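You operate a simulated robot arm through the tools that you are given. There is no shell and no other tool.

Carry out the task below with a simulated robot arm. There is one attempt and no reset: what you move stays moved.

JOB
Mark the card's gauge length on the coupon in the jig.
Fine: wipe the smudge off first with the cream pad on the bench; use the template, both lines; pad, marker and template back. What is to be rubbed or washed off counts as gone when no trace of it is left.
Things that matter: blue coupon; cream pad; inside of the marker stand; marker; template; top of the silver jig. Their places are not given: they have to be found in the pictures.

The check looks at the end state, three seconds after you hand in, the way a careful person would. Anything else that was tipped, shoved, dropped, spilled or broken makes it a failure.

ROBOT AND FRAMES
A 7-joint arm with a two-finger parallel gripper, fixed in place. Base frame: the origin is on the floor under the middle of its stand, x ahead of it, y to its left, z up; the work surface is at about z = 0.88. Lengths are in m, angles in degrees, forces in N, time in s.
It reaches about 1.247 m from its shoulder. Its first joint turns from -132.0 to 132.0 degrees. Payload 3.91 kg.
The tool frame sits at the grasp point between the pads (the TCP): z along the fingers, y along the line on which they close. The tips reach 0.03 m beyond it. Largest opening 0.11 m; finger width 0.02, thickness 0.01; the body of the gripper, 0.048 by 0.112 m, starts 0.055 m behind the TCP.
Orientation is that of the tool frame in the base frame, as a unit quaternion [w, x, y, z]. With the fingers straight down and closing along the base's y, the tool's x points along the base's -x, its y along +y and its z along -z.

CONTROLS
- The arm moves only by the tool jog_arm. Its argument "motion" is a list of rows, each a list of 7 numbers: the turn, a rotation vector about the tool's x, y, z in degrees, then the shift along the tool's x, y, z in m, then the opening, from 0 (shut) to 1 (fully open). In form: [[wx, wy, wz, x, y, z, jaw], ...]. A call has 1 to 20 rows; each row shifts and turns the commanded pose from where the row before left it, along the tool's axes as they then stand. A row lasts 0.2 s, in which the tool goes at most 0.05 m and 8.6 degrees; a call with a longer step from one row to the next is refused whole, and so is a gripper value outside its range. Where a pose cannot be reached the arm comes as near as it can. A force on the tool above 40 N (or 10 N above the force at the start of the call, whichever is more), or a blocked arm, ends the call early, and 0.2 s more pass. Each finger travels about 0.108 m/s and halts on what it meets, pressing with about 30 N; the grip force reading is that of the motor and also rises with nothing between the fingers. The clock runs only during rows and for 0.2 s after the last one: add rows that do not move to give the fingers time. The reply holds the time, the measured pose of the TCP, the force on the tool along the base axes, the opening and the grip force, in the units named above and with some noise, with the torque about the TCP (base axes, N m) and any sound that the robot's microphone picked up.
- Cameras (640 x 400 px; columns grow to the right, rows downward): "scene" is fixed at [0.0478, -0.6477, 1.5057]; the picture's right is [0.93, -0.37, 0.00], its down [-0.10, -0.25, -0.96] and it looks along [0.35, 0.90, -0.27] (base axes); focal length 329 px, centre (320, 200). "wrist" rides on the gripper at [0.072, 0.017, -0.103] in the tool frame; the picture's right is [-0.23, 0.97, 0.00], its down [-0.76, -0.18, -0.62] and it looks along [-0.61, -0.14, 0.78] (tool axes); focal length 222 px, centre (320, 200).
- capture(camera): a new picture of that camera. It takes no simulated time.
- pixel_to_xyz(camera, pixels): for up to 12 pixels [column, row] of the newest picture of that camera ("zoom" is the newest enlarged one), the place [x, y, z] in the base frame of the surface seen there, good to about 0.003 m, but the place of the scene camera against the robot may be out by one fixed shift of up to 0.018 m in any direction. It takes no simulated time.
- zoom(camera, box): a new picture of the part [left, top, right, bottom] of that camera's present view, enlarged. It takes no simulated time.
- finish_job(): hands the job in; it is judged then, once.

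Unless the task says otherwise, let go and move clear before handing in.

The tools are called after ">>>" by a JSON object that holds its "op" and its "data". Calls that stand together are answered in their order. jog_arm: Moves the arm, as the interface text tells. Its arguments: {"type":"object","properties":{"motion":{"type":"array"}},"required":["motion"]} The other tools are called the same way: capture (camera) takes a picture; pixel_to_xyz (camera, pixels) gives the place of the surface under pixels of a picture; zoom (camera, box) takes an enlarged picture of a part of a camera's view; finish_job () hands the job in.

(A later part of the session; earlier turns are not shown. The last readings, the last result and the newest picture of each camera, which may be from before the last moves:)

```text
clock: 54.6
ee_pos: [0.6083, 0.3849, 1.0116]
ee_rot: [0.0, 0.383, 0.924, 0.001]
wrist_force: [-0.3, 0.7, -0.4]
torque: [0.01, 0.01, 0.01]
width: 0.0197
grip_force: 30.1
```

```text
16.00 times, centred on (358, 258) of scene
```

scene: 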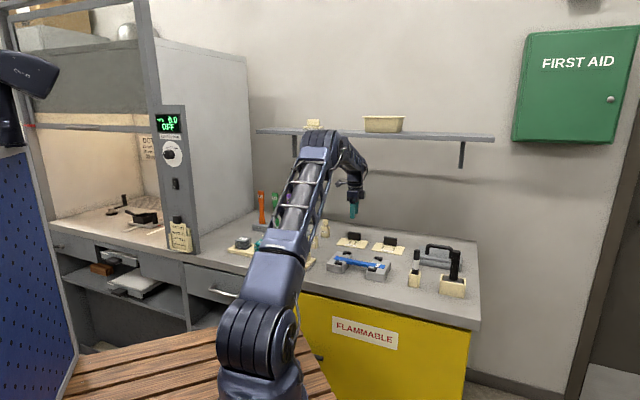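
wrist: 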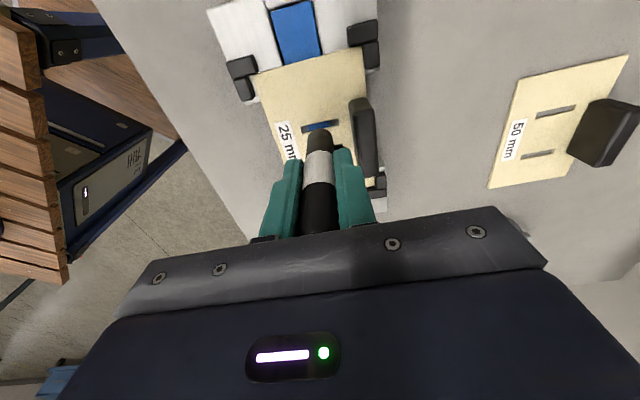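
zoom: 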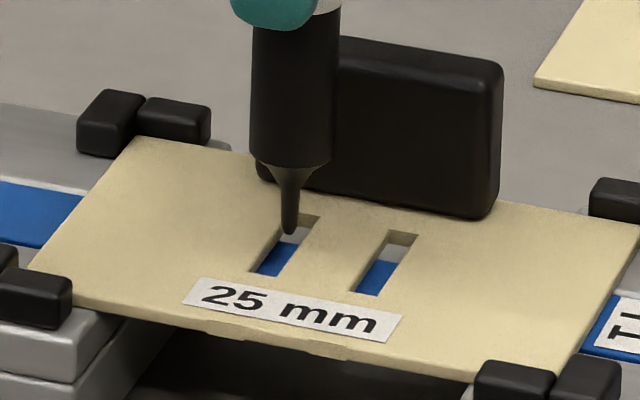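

The plate top reads about 0.930 and the nib about 0.933 in the scene frame, so the nib is 2–4 mm above the plate and roughly 1–1.8 mm off the slot's centreline toward +u. I'll shift 1.5 mm back and lower 2 mm, then look.

>>> {"op": "jog_arm", "data": {"motion": [[0, 0, 0, 0.0015, 0, 0, 0], [0, 0, 0, 0, 0, 0.002, 0], [0, 0, 0, 0, 0, 0, 0], [0, 0, 0, 0, 0, 0, 0]]}}

>>> {"op": "zoom", "data": {"camera": "scene", "box": [348, 250, 372, 265]}}

```text
clock: 55.6
ee_pos: [0.6069, 0.3881, 1.0107]
ee_rot: [0.0, 0.382, 0.924, 0.0]
wrist_force: [0.2, -0.6, 0.1]
torque: [0.02, -0.02, 0.0]
width: 0.0196
grip_force: 30.0
```

```text
16.00 times, centred on (360, 258) of scene
```

zoom: 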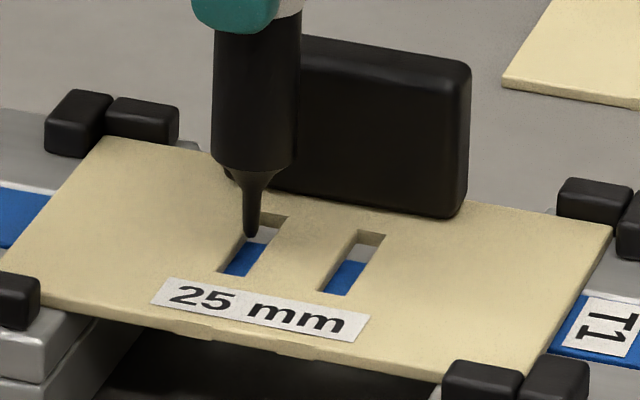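

The nib (zoom (250,236)) now falls on slot 1's centreline within about 1 mm. I'll lower it in 1.5 mm steps and watch for contact.

>>> {"op": "jog_arm", "data": {"motion": [[0, 0, 0, 0, 0, 0.0015, 0], [0, 0, 0, 0, 0, 0.0015, 0], [0, 0, 0, 0, 0, 0, 0]]}}

>>> {"op": "zoom", "data": {"camera": "scene", "box": [348, 250, 372, 265]}}

```text
clock: 56.4
ee_pos: [0.6066, 0.3864, 1.0076]
ee_rot: [0.001, 0.382, 0.924, 0.001]
wrist_force: [0.6, 0.4, -1.4]
torque: [-0.02, 0.01, -0.03]
width: 0.0193
grip_force: 29.6
```

```text
16.00 times, centred on (360, 258) of scene
```

zoom: 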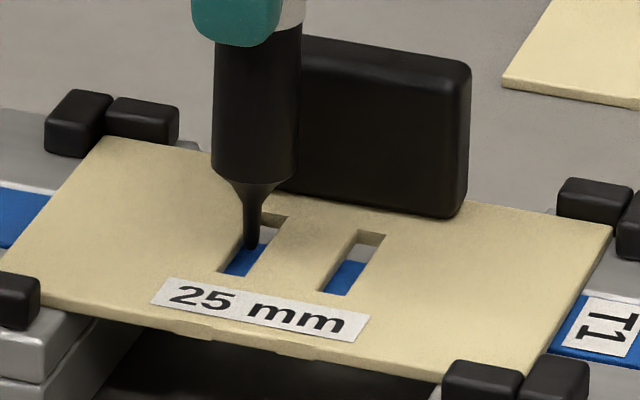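

The nib (zoom (251,248)) is entering slot 1 right in the middle of its width. I'll lower by 1 mm steps to the coupon.

>>> {"op": "jog_arm", "data": {"motion": [[0, 0, 0, 0, 0, 0.001, 0], [0, 0, 0, 0, 0, 0.001, 0], [0, 0, 0, 0, 0, 0, 0]]}}

>>> {"op": "zoom", "data": {"camera": "scene", "box": [348, 250, 372, 265]}}

```text
clock: 57.2
ee_pos: [0.6067, 0.3875, 1.0054]
ee_rot: [0.0, 0.383, 0.924, 0.0]
wrist_force: [-0.1, -0.1, 2.1]
torque: [-0.01, -0.06, -0.02]
width: 0.0195
grip_force: 29.8
```

```text
16.00 times, centred on (360, 258) of scene
```

zoom: 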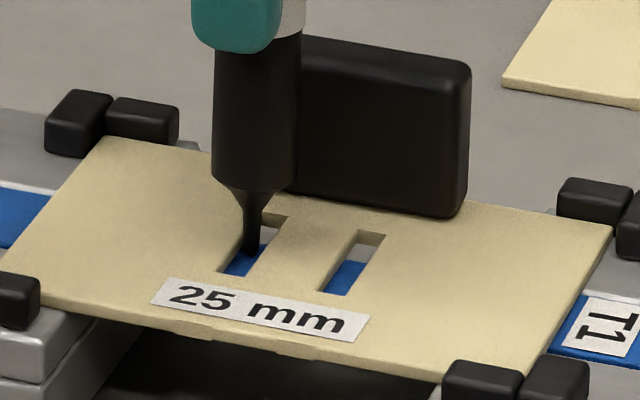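

The nib touches the coupon (2.1 N at z 1.0054). I'll press slightly more and stroke toward the rear edge, then lift and check the line.

>>> {"op": "jog_arm", "data": {"motion": [[0, 0, 0, 0, 0, 0.0007, 0], [0, 0, 0, 0, 0.002, 0, 0], [0, 0, 0, 0, 0.002, 0, 0], [0, 0, 0, 0, 0.002, 0, 0], [0, 0, 0, 0, 0.002, 0, 0], [0, 0, 0, 0, 0.002, 0, 0], [0, 0, 0, 0, 0, 0, 0]]}}

>>> {"op": "zoom", "data": {"camera": "scene", "box": [348, 250, 372, 265]}}

```text
clock: 58.8
ee_pos: [0.6125, 0.3953, 1.0037]
ee_rot: [0.0, 0.382, 0.924, 0.0]
wrist_force: [-0.8, 0.3, 0.1]
torque: [-0.01, 0.02, -0.03]
width: 0.0196
grip_force: 29.6
```

```text
16.00 times, centred on (360, 258) of scene
```

zoom: 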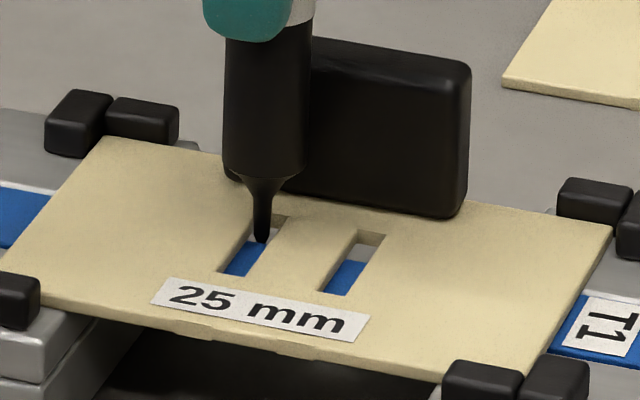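

The force fell to zero as the nib passed the rear edge of the coupon. I'll lift the nib above the plate, move aside a little and look for the line.

>>> {"op": "jog_arm", "data": {"motion": [[0, 0, 0, 0, 0, -0.008, 0], [0, 0, 0, 0, 0, -0.012, 0], [0, 0, 0, 0, 0, -0.02, 0], [0, 0, 0, 0, 0, 0, 0]]}}

>>> {"op": "zoom", "data": {"camera": "scene", "box": [348, 250, 372, 265]}}

>>> {"op": "capture", "data": {"camera": "wrist"}}

>>> {"op": "zoom", "data": {"camera": "wrist", "box": [260, 60, 400, 150]}}

```text
clock: 59.8
ee_pos: [0.6133, 0.3929, 1.0435]
ee_rot: [-0.001, 0.382, 0.924, 0.0]
wrist_force: [0.0, 0.4, -0.8]
torque: [0.02, 0.02, 0.0]
width: 0.0198
grip_force: 29.4
```

```text
16.00 times, centred on (360, 258) of scene
```

zoom: 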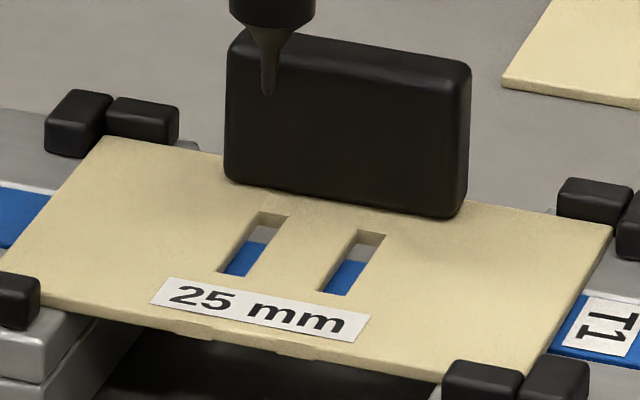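

```text
taken
```

wrist: 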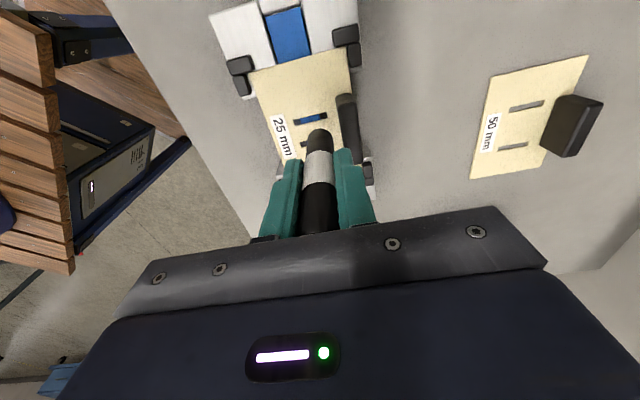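

```text
4.44 times, centred on (330, 105) of wrist
```

zoom: 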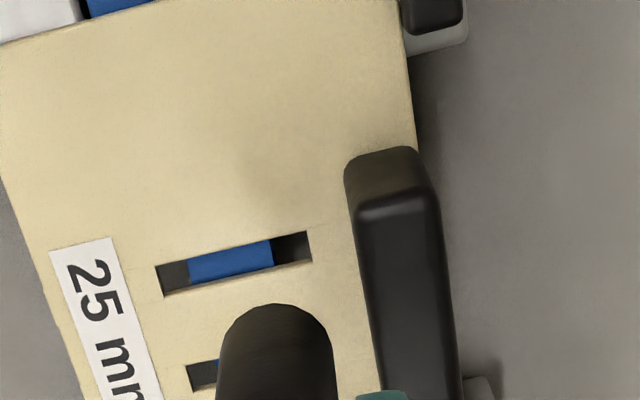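

No line shows in slot 1 (wrist zoom (230,262) is plain blue), so that stroke was too light to write. I'll return to the middle of the slot and try again while reading the force at each step.

>>> {"op": "jog_arm", "data": {"motion": [[0, 0, 0, 0, -0.0105, 0, 0], [0, 0, 0, 0, 0, 0.02, 0], [0, 0, 0, 0, 0, 0.012, 0], [0, 0, 0, 0, 0, 0, 0], [0, 0, 0, 0, 0, 0, 0]]}}

>>> {"op": "zoom", "data": {"camera": "scene", "box": [348, 250, 372, 265]}}

```text
clock: 61.0
ee_pos: [0.607, 0.3864, 1.0115]
ee_rot: [0.0, 0.382, 0.924, 0.0]
wrist_force: [-0.5, 0.1, 0.4]
torque: [0.01, 0.0, -0.02]
width: 0.0198
grip_force: 29.9
```

```text
16.00 times, centred on (360, 258) of scene
```

zoom: 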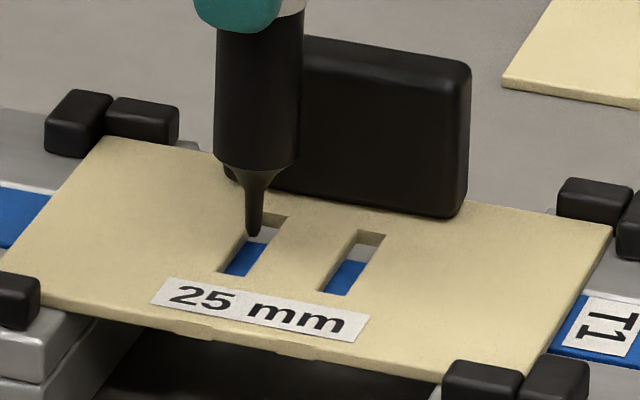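

The nib is centred over slot 1 again (zoom (254,235)). I'll lower it to contact and increase the press in small steps.

>>> {"op": "jog_arm", "data": {"motion": [[0, 0, 0, 0, 0, 0.003, 0], [0, 0, 0, 0, 0, 0.0025, 0], [0, 0, 0, 0, 0, 0, 0]]}}

>>> {"op": "jog_arm", "data": {"motion": [[0, 0, 0, 0, 0, 0.001, 0], [0, 0, 0, 0, 0, 0, 0]]}}

>>> {"op": "jog_arm", "data": {"motion": [[0, 0, 0, 0, 0, 0.001, 0], [0, 0, 0, 0, 0, 0, 0]]}}

```text
clock: 61.8
ee_pos: [0.6054, 0.3869, 1.0068]
ee_rot: [0.0, 0.382, 0.924, 0.0]
wrist_force: [0.1, -0.2, -0.6]
torque: [-0.01, 0.0, 0.03]
width: 0.0194
grip_force: 29.9
```

```text
clock: 62.4
ee_pos: [0.6063, 0.3876, 1.005]
ee_rot: [-0.001, 0.382, 0.924, 0.0]
wrist_force: [-0.4, -0.1, 0.1]
torque: [0.02, 0.0, -0.01]
width: 0.0197
grip_force: 30.0
```

```text
clock: 63.0
ee_pos: [0.6071, 0.3872, 1.0045]
ee_rot: [0.0, 0.382, 0.924, 0.0]
wrist_force: [0.1, 0.4, 0.4]
torque: [-0.01, 0.02, -0.02]
width: 0.0195
grip_force: 30.1
```

There is still no firm contact at z 1.0045, so the earlier 2.1 N was near the noise. I'll keep lowering in 1 mm steps.

>>> {"op": "jog_arm", "data": {"motion": [[0, 0, 0, 0, 0, 0.001, 0], [0, 0, 0, 0, 0, 0, 0]]}}

>>> {"op": "zoom", "data": {"camera": "scene", "box": [348, 250, 372, 265]}}

```text
clock: 63.6
ee_pos: [0.6056, 0.3875, 1.005]
ee_rot: [0.0, 0.383, 0.924, 0.0]
wrist_force: [1.7, -1.4, 7.9]
torque: [-0.05, -0.21, -0.04]
width: 0.0196
grip_force: 30.2
```

```text
16.00 times, centred on (360, 258) of scene
```

zoom: 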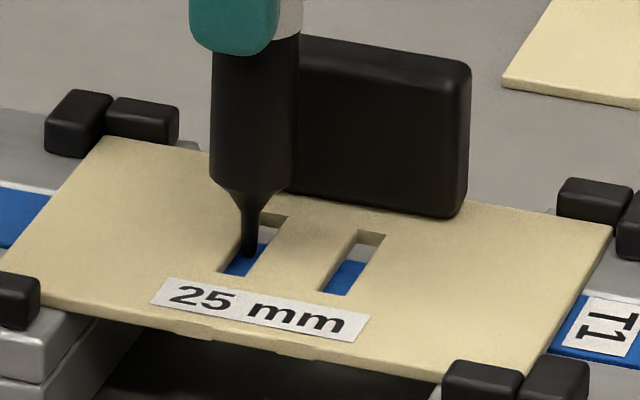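

Firm contact now: 7.9 N with the nib at zoom (248,255). I'll stroke 6 mm toward the rear and look for ink.

>>> {"op": "jog_arm", "data": {"motion": [[0, 0, 0, 0, 0.0015, 0, 0], [0, 0, 0, 0, 0.0015, 0, 0], [0, 0, 0, 0, 0.0015, 0, 0], [0, 0, 0, 0, 0.0015, 0, 0], [0, 0, 0, 0, 0, 0, 0]]}}

>>> {"op": "zoom", "data": {"camera": "scene", "box": [348, 250, 372, 265]}}

```text
clock: 64.8
ee_pos: [0.6106, 0.3918, 1.0045]
ee_rot: [0.001, 0.383, 0.924, 0.0]
wrist_force: [-3.9, -1.9, 17.4]
torque: [-0.2, 0.33, 0.01]
width: 0.0195
grip_force: 30.2
```

```text
16.00 times, centred on (360, 258) of scene
```

zoom: 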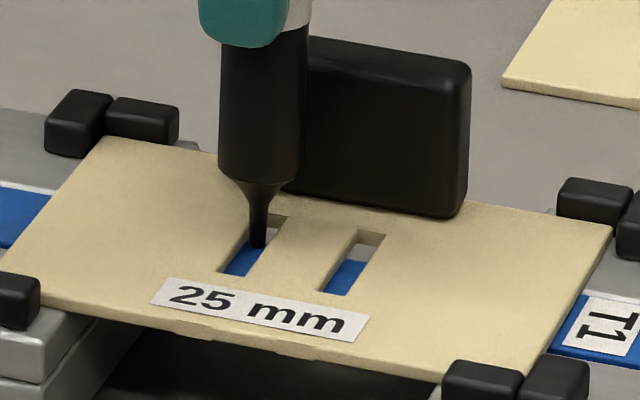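

The force is 17 N, which is plenty, so I'll look very closely at the path just behind the nib for ink.

>>> {"op": "zoom", "data": {"camera": "scene", "box": [351, 256, 361, 263]}}

>>> {"op": "jog_arm", "data": {"motion": [[0, 0, 0, 0, 0, -0.0015, 0], [0, 0, 0, 0, 0, 0, 0]]}}

```text
16.00 times, centred on (356, 260) of scene
```

zoom: 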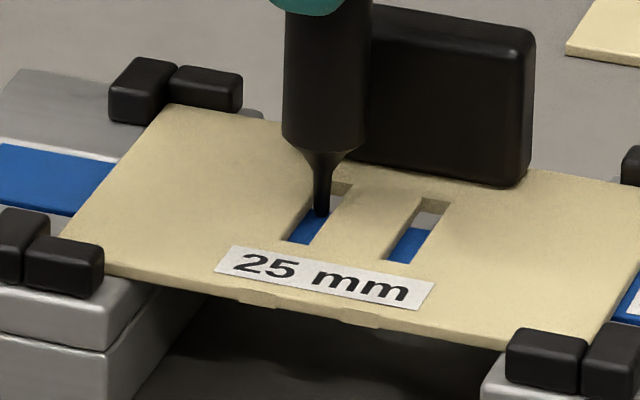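

```text
clock: 65.4
ee_pos: [0.6108, 0.3894, 1.0043]
ee_rot: [-0.001, 0.383, 0.924, 0.0]
wrist_force: [0.9, -0.6, 0.2]
torque: [-0.01, 0.01, -0.01]
width: 0.0198
grip_force: 29.9
```

I'll lift the nib well clear and inspect slot 1 from both cameras for any ink.

>>> {"op": "jog_arm", "data": {"motion": [[0, 0, 0, 0, 0, -0.008, 0], [0, 0, 0, 0, 0, -0.015, 0], [0, 0, 0, -0.03, 0, -0.02, 0], [0, 0, 0, -0.02, 0, 0, 0], [0, 0, 0, 0, 0, 0, 0]]}}

>>> {"op": "zoom", "data": {"camera": "scene", "box": [348, 250, 372, 265]}}

>>> {"op": "capture", "data": {"camera": "wrist"}}

>>> {"op": "zoom", "data": {"camera": "wrist", "box": [290, 60, 370, 110]}}

```text
clock: 66.6
ee_pos: [0.6452, 0.3567, 1.0486]
ee_rot: [0.0, 0.382, 0.924, 0.0]
wrist_force: [0.3, 0.4, -0.7]
torque: [-0.01, 0.01, -0.02]
width: 0.0197
grip_force: 30.4
```

```text
16.00 times, centred on (360, 258) of scene
```

zoom: 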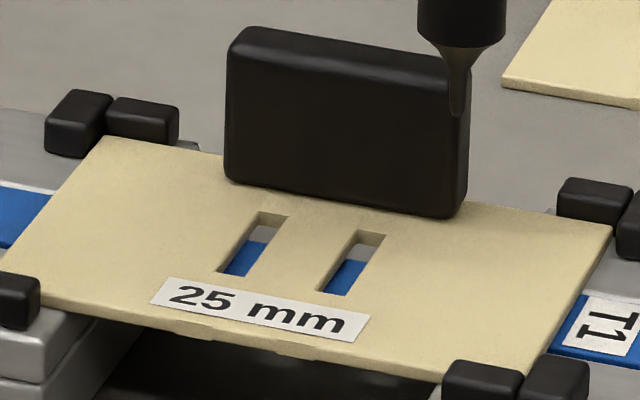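

```text
taken
```

wrist: 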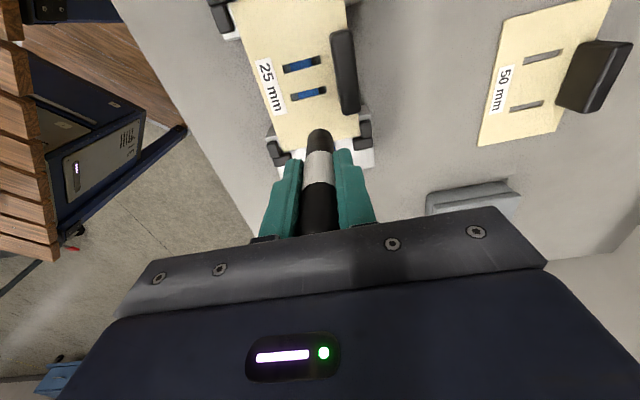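

```text
8.00 times, centred on (330, 85) of wrist
```

zoom: 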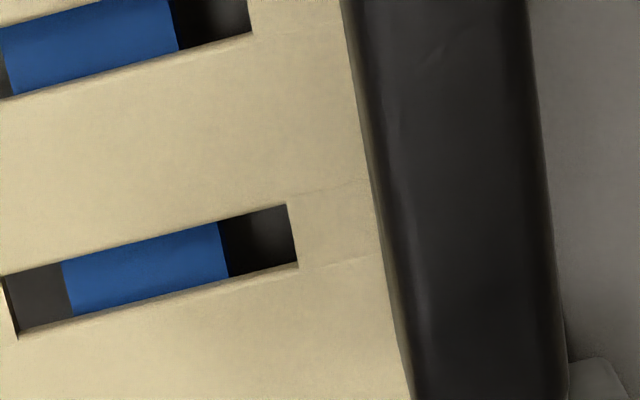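

Slot 2 is clean, as it should be, but I need slot 1 fully in view to judge; I'll zoom on it.

>>> {"op": "zoom", "data": {"camera": "wrist", "box": [270, 45, 334, 85]}}

```text
10.00 times, centred on (302, 65) of wrist
```

zoom: 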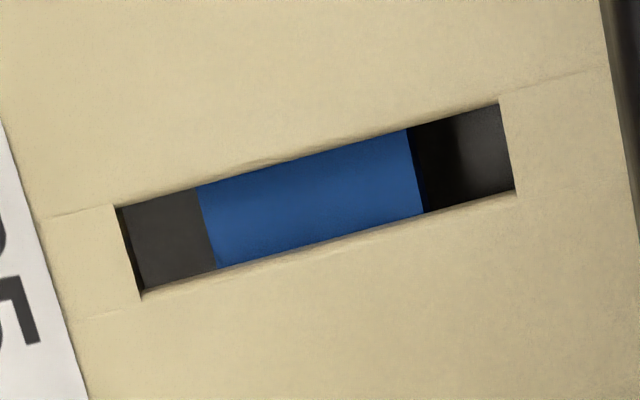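

Slot 1 (10× view) is completely free of ink, so partial strokes do not write; I'll try a full stroke that starts near the coupon's front edge and sweeps across. First I'll move the nib back over slot 1, about 8 mm in front of the coupon's centreline.

>>> {"op": "jog_arm", "data": {"motion": [[0, 0, 0, 0.025, -0.0075, 0, 0], [0, 0, 0, 0.025, -0.0075, 0, 0], [0, 0, 0, 0, 0, 0.02, 0], [0, 0, 0, 0, 0, 0.015, 0], [0, 0, 0, 0, 0, 0.0035, 0], [0, 0, 0, 0, 0, 0, 0], [0, 0, 0, 0, 0, 0, 0]]}}

>>> {"op": "zoom", "data": {"camera": "scene", "box": [348, 250, 372, 265]}}

>>> {"op": "capture", "data": {"camera": "scene"}}

```text
clock: 68.2
ee_pos: [0.5991, 0.3798, 1.0102]
ee_rot: [0.001, 0.382, 0.924, 0.0]
wrist_force: [0.0, 0.7, -0.3]
torque: [0.02, 0.01, -0.01]
width: 0.0196
grip_force: 30.0
```

```text
16.00 times, centred on (360, 258) of scene
```

zoom: 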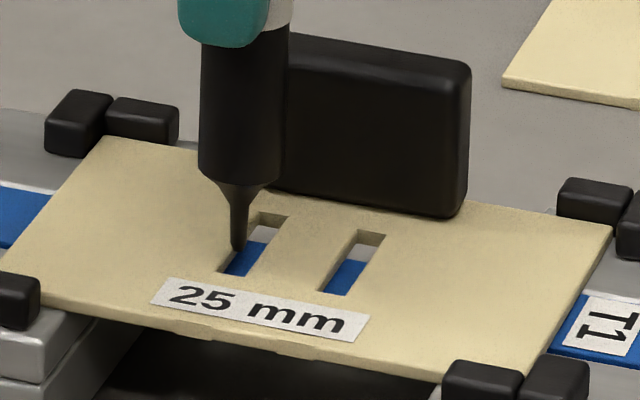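

```text
taken
```

scene: 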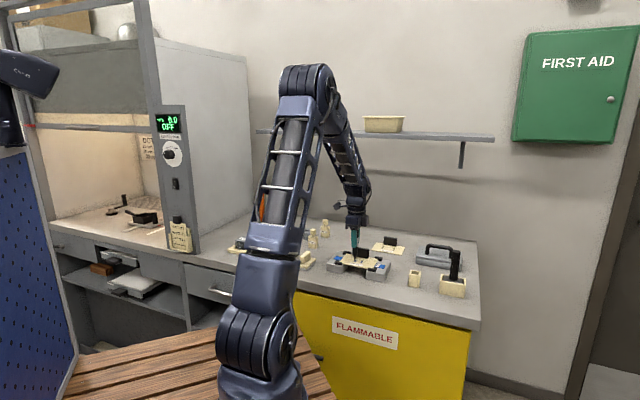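

The nib is near the front end of the coupon in slot 1 but about 1.4 mm toward the slot's left wall. I'll correct that and lower to contact.

>>> {"op": "jog_arm", "data": {"motion": [[0, 0, 0, -0.001, 0.001, 0.002, 0], [0, 0, 0, 0, 0, 0.002, 0], [0, 0, 0, 0, 0, 0, 0]]}}

>>> {"op": "jog_arm", "data": {"motion": [[0, 0, 0, 0, 0, 0.001, 0], [0, 0, 0, 0, 0, 0, 0]]}}

>>> {"op": "jog_arm", "data": {"motion": [[0, 0, 0, 0, 0, 0.0007, 0], [0, 0, 0, 0, 0, 0, 0]]}}

>>> {"op": "zoom", "data": {"camera": "scene", "box": [348, 250, 372, 265]}}

```text
clock: 69.0
ee_pos: [0.6009, 0.3813, 1.0058]
ee_rot: [0.0, 0.382, 0.924, 0.0]
wrist_force: [-0.4, 0.4, -0.3]
torque: [-0.01, -0.04, 0.01]
width: 0.0198
grip_force: 29.9
```

```text
clock: 69.6
ee_pos: [0.6011, 0.3799, 1.0051]
ee_rot: [0.0, 0.383, 0.924, -0.001]
wrist_force: [0.4, 0.6, -0.6]
torque: [-0.02, 0.0, 0.01]
width: 0.0198
grip_force: 30.0
```

```text
clock: 70.2
ee_pos: [0.6007, 0.3809, 1.0048]
ee_rot: [0.0, 0.383, 0.924, 0.0]
wrist_force: [-0.3, 0.3, 0.0]
torque: [0.0, -0.02, -0.01]
width: 0.02
grip_force: 30.4
```

```text
16.00 times, centred on (360, 258) of scene
```

zoom: 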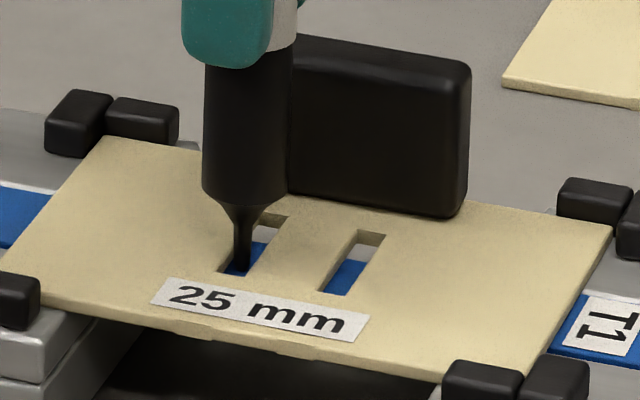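

The nib is down in the front part of slot 1 (zoom (243,268)) with no contact yet. I'll lower by half-millimetre steps to contact.

>>> {"op": "jog_arm", "data": {"motion": [[0, 0, 0, 0, 0, 0.0006, 0], [0, 0, 0, 0, 0, 0, 0]]}}

>>> {"op": "jog_arm", "data": {"motion": [[0, 0, 0, 0, 0, 0.0006, 0], [0, 0, 0, 0, 0, 0, 0]]}}

```text
clock: 70.8
ee_pos: [0.6018, 0.3824, 1.0044]
ee_rot: [0.0, 0.383, 0.924, 0.0]
wrist_force: [-0.6, 0.4, 7.0]
torque: [0.04, 0.05, 0.0]
width: 0.0196
grip_force: 29.8
```

```text
clock: 71.4
ee_pos: [0.6019, 0.381, 1.0049]
ee_rot: [0.0, 0.383, 0.924, 0.001]
wrist_force: [-1.8, 1.8, 18.7]
torque: [0.26, 0.15, 0.01]
width: 0.0193
grip_force: 30.1
```

Contact stiffness is about 20 N per mm, so I'll ease back to ~7 N and then make one full sweep across the coupon to just past its rear edge.

>>> {"op": "jog_arm", "data": {"motion": [[0, 0, 0, 0, 0, -0.0005, 0], [0, 0, 0, 0, 0.002, 0, 0], [0, 0, 0, 0, 0.002, 0, 0], [0, 0, 0, 0, 0.002, 0, 0], [0, 0, 0, 0, 0.002, 0, 0], [0, 0, 0, 0, 0.002, 0, 0], [0, 0, 0, 0, 0, 0, 0]]}}

>>> {"op": "zoom", "data": {"camera": "scene", "box": [348, 250, 372, 265]}}

```text
clock: 73.0
ee_pos: [0.6085, 0.3869, 1.0042]
ee_rot: [0.0, 0.383, 0.924, 0.001]
wrist_force: [-4.6, -3.3, 22.0]
torque: [-0.31, 0.37, 0.01]
width: 0.0192
grip_force: 29.9
```

```text
16.00 times, centred on (360, 258) of scene
```

zoom: 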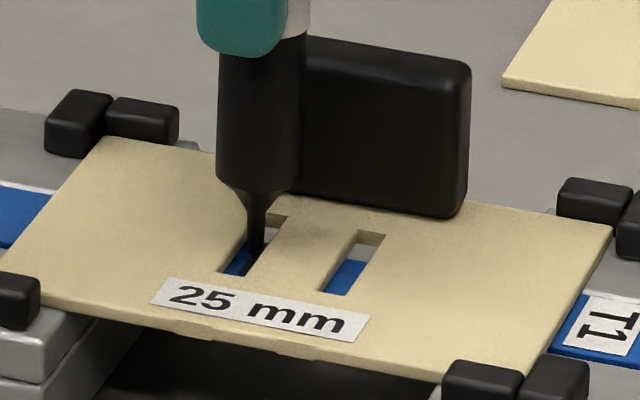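

Ink is appearing now: a dark line trails the nib at zoom (248,263), with about 22 N of press. I'll continue the sweep to just past the rear edge.

>>> {"op": "jog_arm", "data": {"motion": [[0, 0, 0, 0, 0.002, 0, 0], [0, 0, 0, 0, 0.002, 0, 0], [0, 0, 0, 0, 0.002, 0, 0], [0, 0, 0, 0, 0.002, 0, 0], [0, 0, 0, 0, 0, 0, 0]]}}

>>> {"op": "zoom", "data": {"camera": "scene", "box": [348, 250, 372, 265]}}

```text
clock: 74.2
ee_pos: [0.6138, 0.3939, 1.0034]
ee_rot: [0.0, 0.383, 0.924, 0.001]
wrist_force: [-3.2, -5.7, 25.2]
torque: [-0.57, 0.29, -0.03]
width: 0.0196
grip_force: 29.5
```

```text
16.00 times, centred on (360, 258) of scene
```

zoom: 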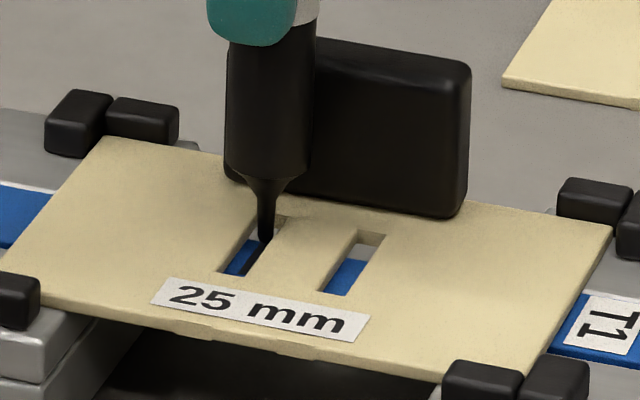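

The line now runs nearly to the rear edge, and the press has built up to 25 N. I'll lift the nib clear and view the line from above.

>>> {"op": "jog_arm", "data": {"motion": [[0, 0, 0, 0, 0, -0.004, 0], [0, 0, 0, 0, 0, -0.015, 0], [0, 0, 0, -0.02, 0, -0.025, 0], [0, 0, 0, -0.03, 0, 0, 0], [0, 0, 0, 0, 0, 0, 0]]}}

>>> {"op": "zoom", "data": {"camera": "scene", "box": [348, 250, 372, 265]}}

>>> {"op": "capture", "data": {"camera": "wrist"}}

>>> {"op": "zoom", "data": {"camera": "wrist", "box": [270, 40, 350, 90]}}

```text
clock: 75.4
ee_pos: [0.6486, 0.3584, 1.0491]
ee_rot: [0.0, 0.383, 0.924, 0.0]
wrist_force: [-0.2, 0.3, 0.3]
torque: [0.0, 0.01, 0.02]
width: 0.0197
grip_force: 30.0
```

```text
16.00 times, centred on (360, 258) of scene
```

zoom: 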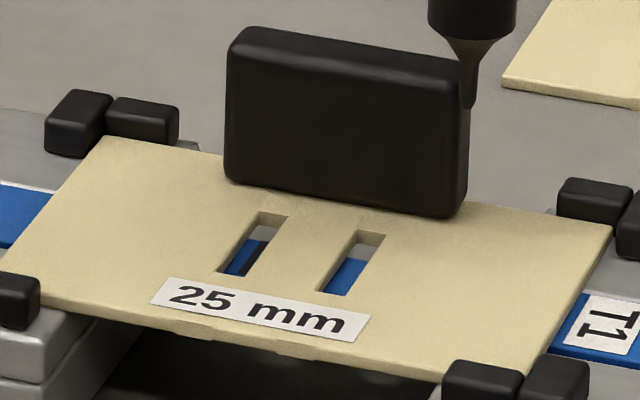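

```text
taken
```

wrist: 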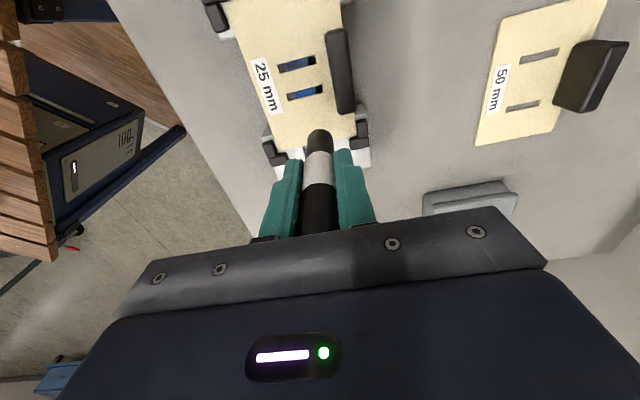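

```text
8.00 times, centred on (310, 65) of wrist
```

zoom: 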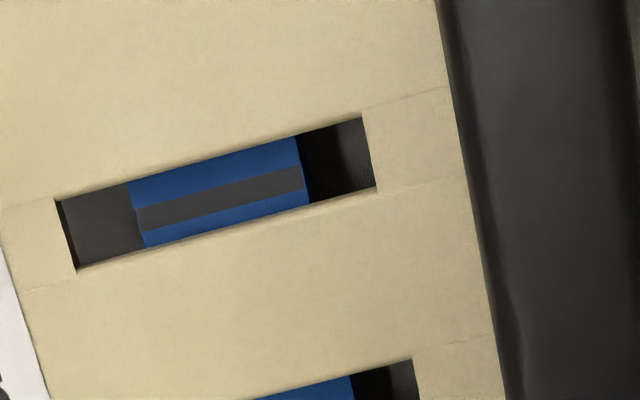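

Line 1 is drawn cleanly across the full width of the coupon (wrist zoom (137,207) to (303,180)), close to the slot's centre. Now I'll move exactly 25 mm along to hover over slot 2 near the front edge.

>>> {"op": "jog_arm", "data": {"motion": [[0, 0, 0, 0.0125, -0.009, 0, 0], [0, 0, 0, 0.0125, -0.009, 0, 0], [0, 0, 0, 0, 0, 0.02, 0], [0, 0, 0, 0, 0, 0.015, 0], [0, 0, 0, 0, 0, 0.0035, 0], [0, 0, 0, 0, 0, 0, 0], [0, 0, 0, 0, 0, 0, 0]]}}

>>> {"op": "zoom", "data": {"camera": "scene", "box": [348, 250, 372, 265]}}

```text
clock: 77.0
ee_pos: [0.6179, 0.3625, 1.0099]
ee_rot: [-0.001, 0.382, 0.924, 0.0]
wrist_force: [0.4, 1.0, -0.7]
torque: [-0.01, 0.01, 0.01]
width: 0.0198
grip_force: 30.1
```

```text
16.00 times, centred on (360, 258) of scene
```

zoom: 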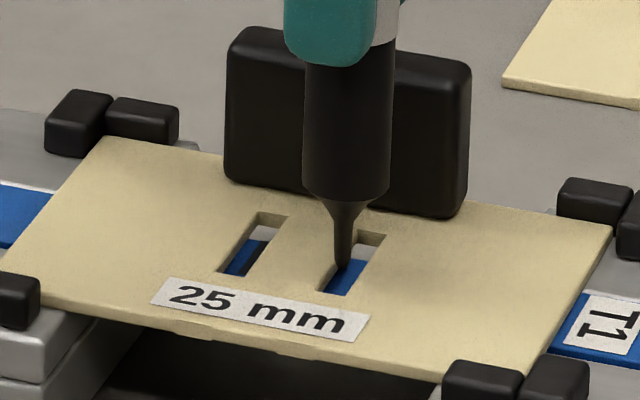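

The nib (zoom (343,267)) is centred over slot 2 and near the coupon's front edge. I'll lower to contact in the same steps as before.

>>> {"op": "jog_arm", "data": {"motion": [[0, 0, 0, 0, 0, 0.002, 0], [0, 0, 0, 0, 0, 0.002, 0], [0, 0, 0, 0, 0, 0, 0]]}}

>>> {"op": "jog_arm", "data": {"motion": [[0, 0, 0, 0, 0, 0.001, 0], [0, 0, 0, 0, 0, 0, 0]]}}

>>> {"op": "zoom", "data": {"camera": "scene", "box": [348, 250, 372, 265]}}

```text
clock: 77.8
ee_pos: [0.6186, 0.3622, 1.005]
ee_rot: [0.0, 0.383, 0.924, 0.0]
wrist_force: [-0.6, -0.1, -0.7]
torque: [0.0, 0.0, 0.01]
width: 0.0197
grip_force: 29.9
```

```text
clock: 78.4
ee_pos: [0.6194, 0.3627, 1.0046]
ee_rot: [0.0, 0.383, 0.924, 0.0]
wrist_force: [0.3, -0.3, -0.3]
torque: [0.03, -0.03, 0.03]
width: 0.0195
grip_force: 30.1
```

```text
16.00 times, centred on (360, 258) of scene
```

zoom: 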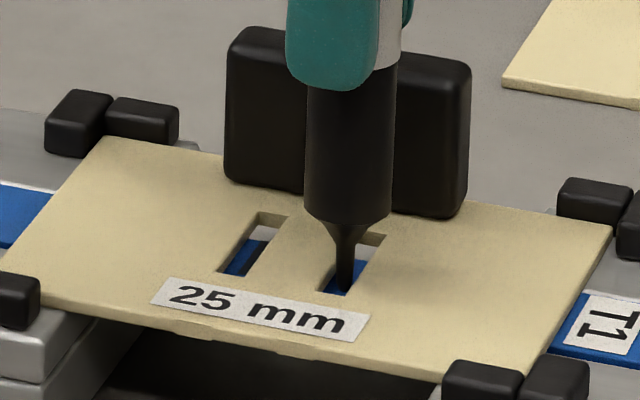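

The nib sits in the middle of slot 2 (zoom (345,286)), not touching yet. I'll lower in 0.6 mm steps.

>>> {"op": "jog_arm", "data": {"motion": [[0, 0, 0, 0, 0, 0.0006, 0], [0, 0, 0, 0, 0, 0, 0]]}}

>>> {"op": "jog_arm", "data": {"motion": [[0, 0, 0, 0, 0, 0.0006, 0], [0, 0, 0, 0, 0, 0, 0]]}}

```text
clock: 79.0
ee_pos: [0.6192, 0.3611, 1.0039]
ee_rot: [0.0, 0.382, 0.924, 0.0]
wrist_force: [-0.7, -0.3, 4.7]
torque: [-0.1, 0.03, 0.02]
width: 0.0199
grip_force: 29.7
```

```text
clock: 79.6
ee_pos: [0.6189, 0.3638, 1.0031]
ee_rot: [0.0, 0.382, 0.924, 0.001]
wrist_force: [-0.4, 0.9, 15.0]
torque: [-0.08, 0.11, -0.01]
width: 0.0194
grip_force: 29.7
```

Contact is 15 N at the front of slot 2. I'll make the sweep toward the rear in the same way.

>>> {"op": "jog_arm", "data": {"motion": [[0, 0, 0, 0, 0.002, 0, 0], [0, 0, 0, 0, 0.002, 0, 0], [0, 0, 0, 0, 0.002, 0, 0], [0, 0, 0, 0, 0.002, 0, 0], [0, 0, 0, 0, 0.002, 0, 0], [0, 0, 0, 0, 0, 0, 0]]}}

>>> {"op": "zoom", "data": {"camera": "scene", "box": [348, 250, 372, 265]}}

```text
clock: 81.0
ee_pos: [0.6262, 0.3711, 1.0022]
ee_rot: [-0.001, 0.383, 0.924, 0.0]
wrist_force: [-5.0, -5.2, 27.0]
torque: [-0.35, 0.35, 0.01]
width: 0.0196
grip_force: 30.1
```

```text
16.00 times, centred on (360, 258) of scene
```

zoom: 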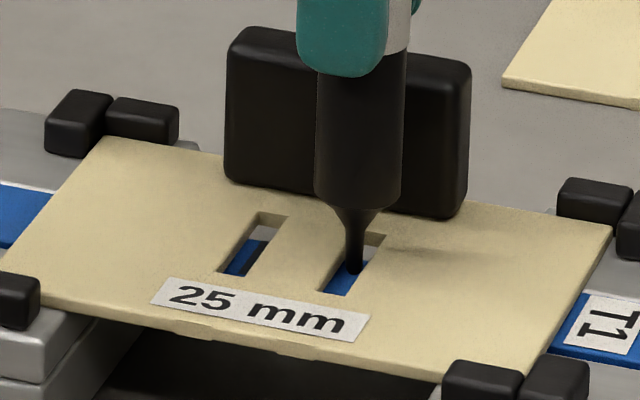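

No ink shows behind the nib in slot 2 so far, despite 27 N. I'll ease the press slightly, complete the sweep to the rear edge, and look again.

>>> {"op": "jog_arm", "data": {"motion": [[0, 0, 0, 0, 0.002, -0.0004, 0], [0, 0, 0, 0, 0.002, 0, 0], [0, 0, 0, 0, 0.002, 0, 0], [0, 0, 0, 0, 0.002, 0, 0], [0, 0, 0, 0, 0, 0, 0]]}}

>>> {"op": "zoom", "data": {"camera": "scene", "box": [348, 250, 372, 265]}}

```text
clock: 82.2
ee_pos: [0.6316, 0.376, 1.0027]
ee_rot: [0.001, 0.383, 0.924, 0.0]
wrist_force: [-0.8, -1.5, 3.4]
torque: [-0.06, 0.08, 0.04]
width: 0.0196
grip_force: 29.8
```

```text
16.00 times, centred on (360, 258) of scene
```

zoom: 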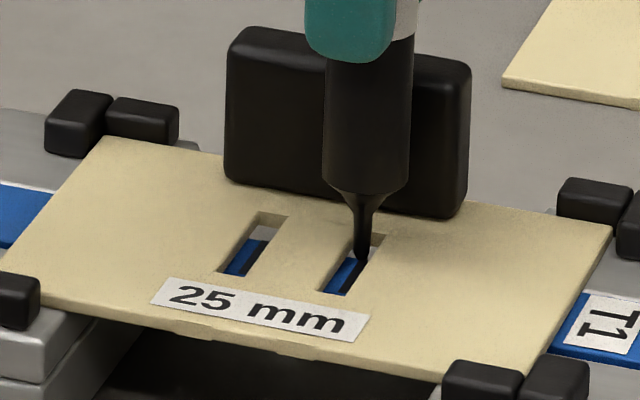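

Line 2 has appeared in slot 2 (dark strip at zoom (345,280)). I'll lift clear and inspect both lines from above.

>>> {"op": "jog_arm", "data": {"motion": [[0, 0, 0, 0, 0, -0.004, 0], [0, 0, 0, 0, 0, -0.015, 0], [0, 0, 0, -0.02, 0, -0.025, 0], [0, 0, 0, -0.03, 0, 0, 0], [0, 0, 0, 0, 0, 0, 0]]}}

>>> {"op": "capture", "data": {"camera": "wrist"}}

>>> {"op": "zoom", "data": {"camera": "wrist", "box": [250, 10, 346, 70]}}

>>> {"op": "zoom", "data": {"camera": "scene", "box": [348, 250, 372, 265]}}

```text
clock: 83.4
ee_pos: [0.6676, 0.3406, 1.0481]
ee_rot: [0.0, 0.383, 0.924, 0.0]
wrist_force: [0.2, -0.3, -0.2]
torque: [-0.01, 0.0, -0.02]
width: 0.0195
grip_force: 30.2
```

```text
taken
```

wrist: 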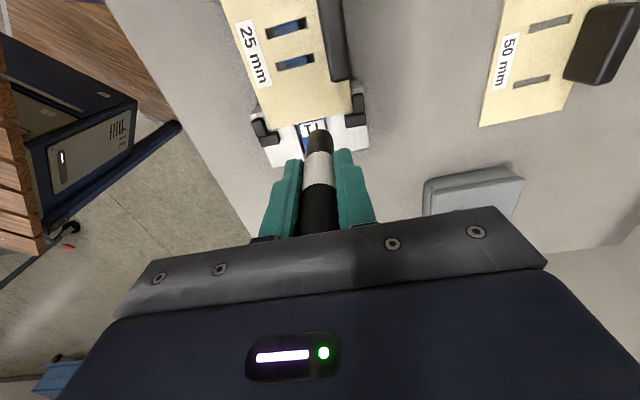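

```text
6.67 times, centred on (298, 40) of wrist
```

zoom: 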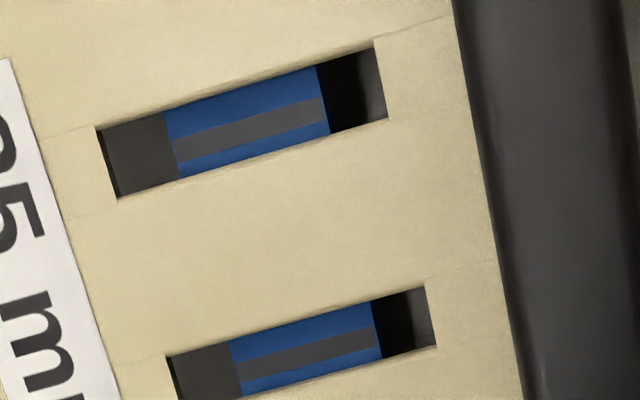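

```text
16.00 times, centred on (360, 258) of scene
```

zoom: 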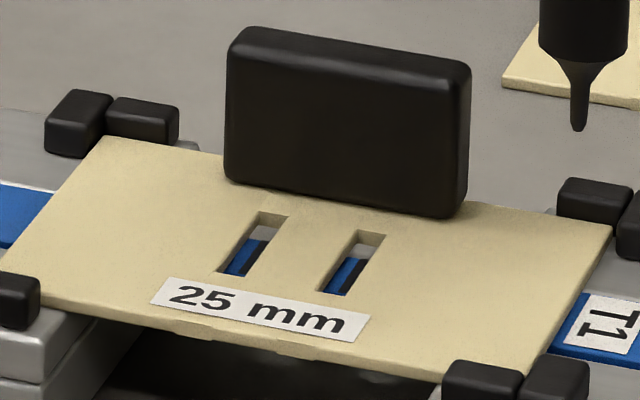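

Both lines are drawn across the coupon and about 25 mm apart. I'll zoom in on their ends to see whether they reach both edges.

>>> {"op": "zoom", "data": {"camera": "wrist", "box": [270, 46, 318, 76]}}

>>> {"op": "zoom", "data": {"camera": "wrist", "box": [262, 14, 310, 44]}}

```text
13.33 times, centred on (294, 61) of wrist
```

zoom: 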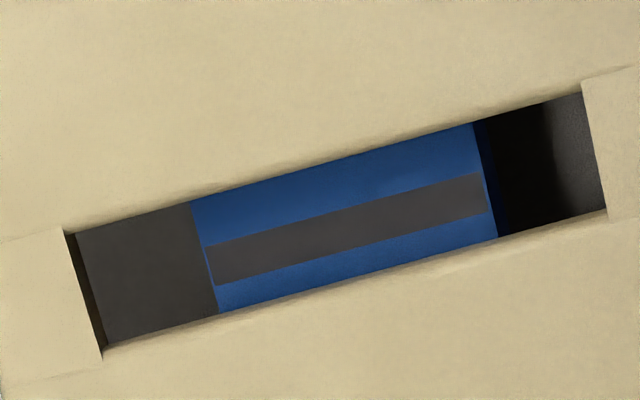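

```text
13.33 times, centred on (286, 29) of wrist
```

zoom: 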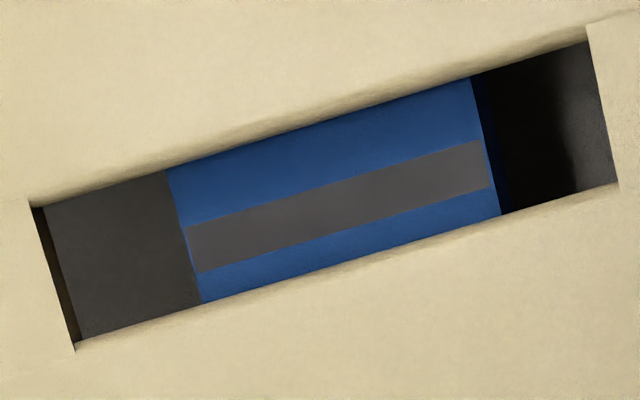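

Both lines run edge to edge (13× views), so the marking is done. I'll now carry the marker back above its stand, retracing my commanded moves to the grasp position.

>>> {"op": "jog_arm", "data": {"motion": [[0, 0, 0, 0, 0, -0.028, 0], [0, 0, 0, -0.0307, -0.0086, 0, 0], [0, 0, 0, -0.0307, -0.0086, 0, 0], [0, 0, 0, -0.0307, -0.0086, 0, 0], [0, 0, 0, -0.0307, -0.0086, 0, 0], [0, 0, 0, -0.0305, -0.0085, 0, 0], [0, 0, 0, 0, 0, 0, 0], [0, 0, 0, 0, 0, 0.02, 0], [0, 0, 0, 0, 0, 0.015, 0], [0, 0, 0, 0, 0, 0, 0]]}}

>>> {"op": "capture", "data": {"camera": "wrist"}}

>>> {"op": "zoom", "data": {"camera": "wrist", "box": [240, 60, 400, 160]}}

>>> {"op": "zoom", "data": {"camera": "scene", "box": [396, 230, 436, 290]}}

```text
clock: 85.6
ee_pos: [0.7452, 0.2003, 1.0395]
ee_rot: [0.0, 0.382, 0.924, 0.0]
wrist_force: [-0.2, 0.2, -0.4]
torque: [-0.02, 0.05, 0.0]
width: 0.0197
grip_force: 29.6
```

```text
taken
```

wrist: 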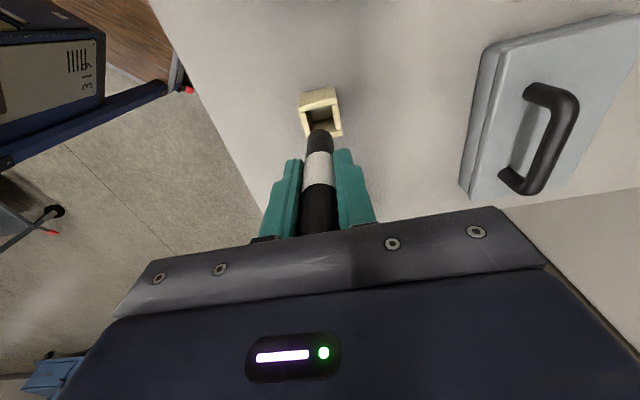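

```text
4.00 times, centred on (320, 110) of wrist
```

zoom: 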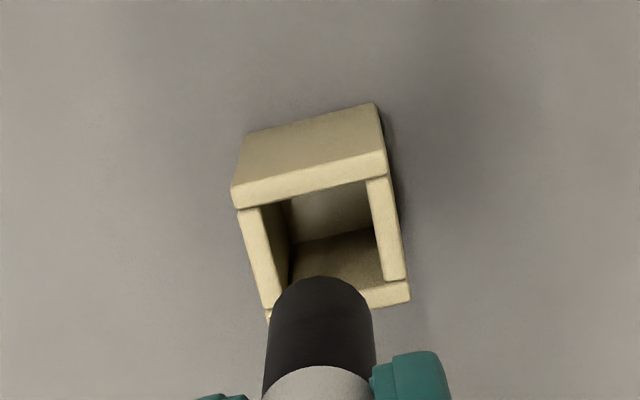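

```text
6.67 times, centred on (416, 260) of scene
```

zoom: 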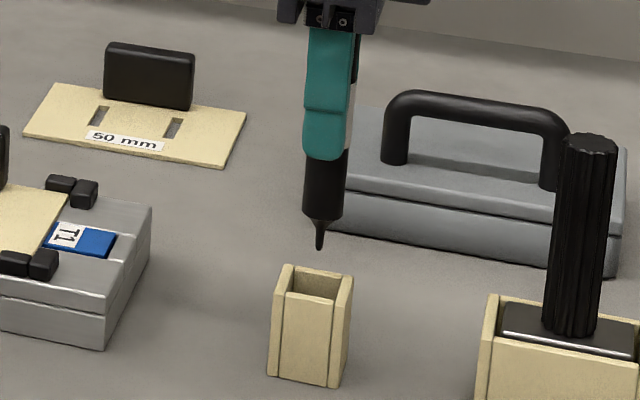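

The stand's opening centre projects onto the tool axis within 1 mm and the nib hangs just above it. I'll lower the marker in slowly while watching the force.

>>> {"op": "jog_arm", "data": {"motion": [[0, 0, 0, 0, 0, 0.015, 0], [0, 0, 0, 0, 0, 0.015, 0], [0, 0, 0, 0, 0, 0.01, 0], [0, 0, 0, 0, 0, 0, 0]]}}

>>> {"op": "zoom", "data": {"camera": "scene", "box": [396, 230, 436, 290]}}

```text
clock: 86.6
ee_pos: [0.7431, 0.2015, 0.9983]
ee_rot: [0.0, 0.382, 0.924, 0.001]
wrist_force: [0.3, -1.0, 0.2]
torque: [-0.01, 0.0, 0.0]
width: 0.0195
grip_force: 30.4
```

```text
6.67 times, centred on (416, 260) of scene
```

zoom: 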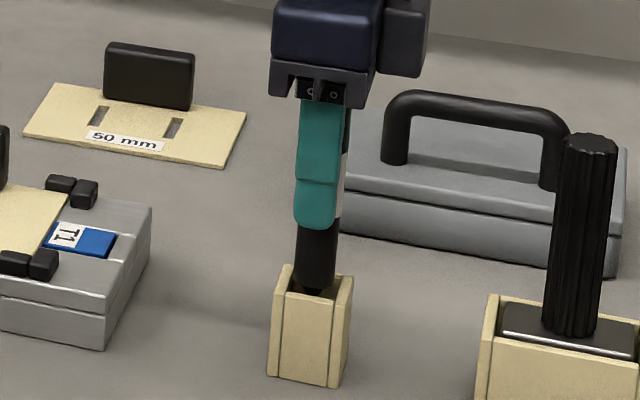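

The marker's nib is inside the stand without touching the walls. I'll lower the remaining ~24 mm in small steps until it rests.

>>> {"op": "jog_arm", "data": {"motion": [[0, 0, 0, 0, 0, 0.008, 0], [0, 0, 0, 0, 0, 0.007, 0], [0, 0, 0, 0, 0, 0.005, 0], [0, 0, 0, 0, 0, 0, 0]]}}

>>> {"op": "jog_arm", "data": {"motion": [[0, 0, 0, 0, 0, 0.002, 0], [0, 0, 0, 0, 0, 0, 0]]}}

>>> {"op": "zoom", "data": {"camera": "scene", "box": [396, 230, 436, 290]}}

```text
clock: 87.6
ee_pos: [0.7437, 0.2018, 0.9804]
ee_rot: [0.0, 0.383, 0.924, 0.001]
wrist_force: [0.0, 0.6, 0.2]
torque: [0.0, -0.02, -0.04]
width: 0.0197
grip_force: 29.8
```

```text
clock: 88.2
ee_pos: [0.7446, 0.2016, 0.9778]
ee_rot: [0.0, 0.383, 0.924, 0.0]
wrist_force: [0.9, -0.5, -0.2]
torque: [0.02, 0.02, 0.0]
width: 0.0195
grip_force: 30.3
```

```text
6.67 times, centred on (416, 260) of scene
```

zoom: 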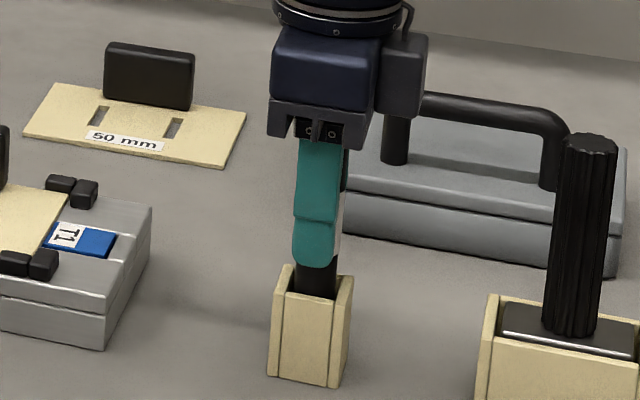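

Still no contact at z 0.978. I'll continue in small steps until the marker rests on the stand's floor.

>>> {"op": "jog_arm", "data": {"motion": [[0, 0, 0, 0, 0, 0.002, 0], [0, 0, 0, 0, 0, 0, 0]]}}

>>> {"op": "jog_arm", "data": {"motion": [[0, 0, 0, 0, 0, 0.0015, 0], [0, 0, 0, 0, 0, 0, 0]]}}

>>> {"op": "jog_arm", "data": {"motion": [[0, 0, 0, 0, 0, 0.001, 0], [0, 0, 0, 0, 0, 0, 0]]}}

```text
clock: 88.8
ee_pos: [0.745, 0.2026, 0.9756]
ee_rot: [-0.001, 0.383, 0.924, 0.0]
wrist_force: [0.0, 0.0, -0.6]
torque: [0.01, 0.0, -0.03]
width: 0.0196
grip_force: 30.5
```

```text
clock: 89.4
ee_pos: [0.7447, 0.2016, 0.9741]
ee_rot: [0.0, 0.383, 0.924, 0.0]
wrist_force: [0.3, 0.0, 0.0]
torque: [0.03, 0.0, 0.04]
width: 0.0196
grip_force: 30.4
```

```text
clock: 90.0
ee_pos: [0.7452, 0.2005, 0.9736]
ee_rot: [0.0, 0.382, 0.924, 0.0]
wrist_force: [0.7, -0.2, -0.5]
torque: [-0.02, 0.01, -0.02]
width: 0.0195
grip_force: 30.2
```

Now at about the original grasp height with no contact; the marker slid up ~2 mm in the grip while writing, so I'll go a touch lower.

>>> {"op": "jog_arm", "data": {"motion": [[0, 0, 0, 0, 0, 0.001, 0], [0, 0, 0, 0, 0, 0, 0]]}}

>>> {"op": "jog_arm", "data": {"motion": [[0, 0, 0, 0, 0, 0.001, 0], [0, 0, 0, 0, 0, 0, 0]]}}

```text
clock: 90.6
ee_pos: [0.7457, 0.2021, 0.9736]
ee_rot: [0.0, 0.383, 0.924, 0.001]
wrist_force: [-0.3, -1.9, 10.5]
torque: [-0.17, 0.03, -0.04]
width: 0.0197
grip_force: 29.9
```

```text
clock: 91.2
ee_pos: [0.7445, 0.2012, 0.9732]
ee_rot: [0.0, 0.383, 0.924, 0.001]
wrist_force: [0.3, -2.5, 24.8]
torque: [-0.25, -0.04, 0.03]
width: 0.0198
grip_force: 29.9
```

The marker is resting on the stand floor (24.8 N now). I'll ease back, open the fingers, and rise clear.

>>> {"op": "jog_arm", "data": {"motion": [[0, 0, 0, 0, 0, -0.0018, 0], [0, 0, 0, 0, 0, 0, 0], [0, 0, 0, 0, 0, 0, 0.25], [0, 0, 0, 0, 0, 0, 0.45], [0, 0, 0, 0, 0, 0, 0.5], [0, 0, 0, 0, 0, -0.015, 0.5], [0, 0, 0, 0, 0, -0.03, 0.5], [0, 0, 0, 0, 0, -0.04, 0.5], [0, 0, 0, 0, 0, -0.02, 0.5], [0, 0, 0, 0, 0, 0, 0.5]]}}

>>> {"op": "capture", "data": {"camera": "wrist"}}

>>> {"op": "zoom", "data": {"camera": "scene", "box": [396, 230, 436, 290]}}

```text
clock: 93.4
ee_pos: [0.7461, 0.2011, 1.0786]
ee_rot: [0.001, 0.382, 0.924, 0.001]
wrist_force: [0.3, -0.7, 0.0]
torque: [-0.02, -0.02, 0.0]
width: 0.0553
grip_force: 0.1
```

```text
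taken
```

wrist: 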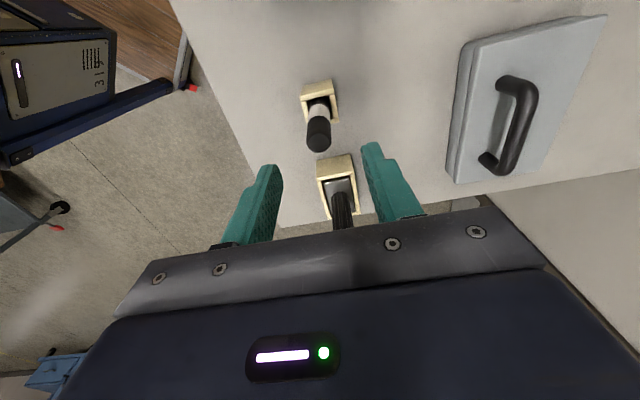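

```text
6.67 times, centred on (416, 260) of scene
```

zoom: 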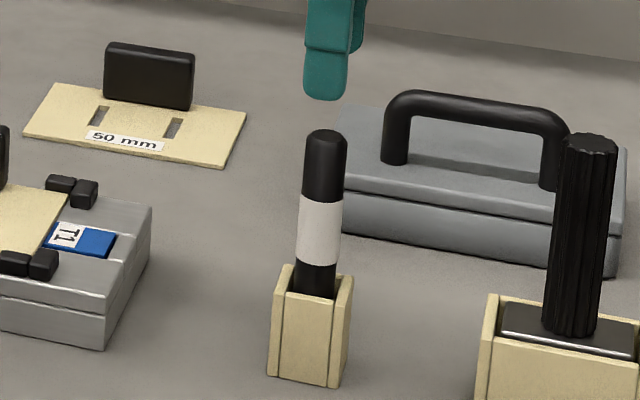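

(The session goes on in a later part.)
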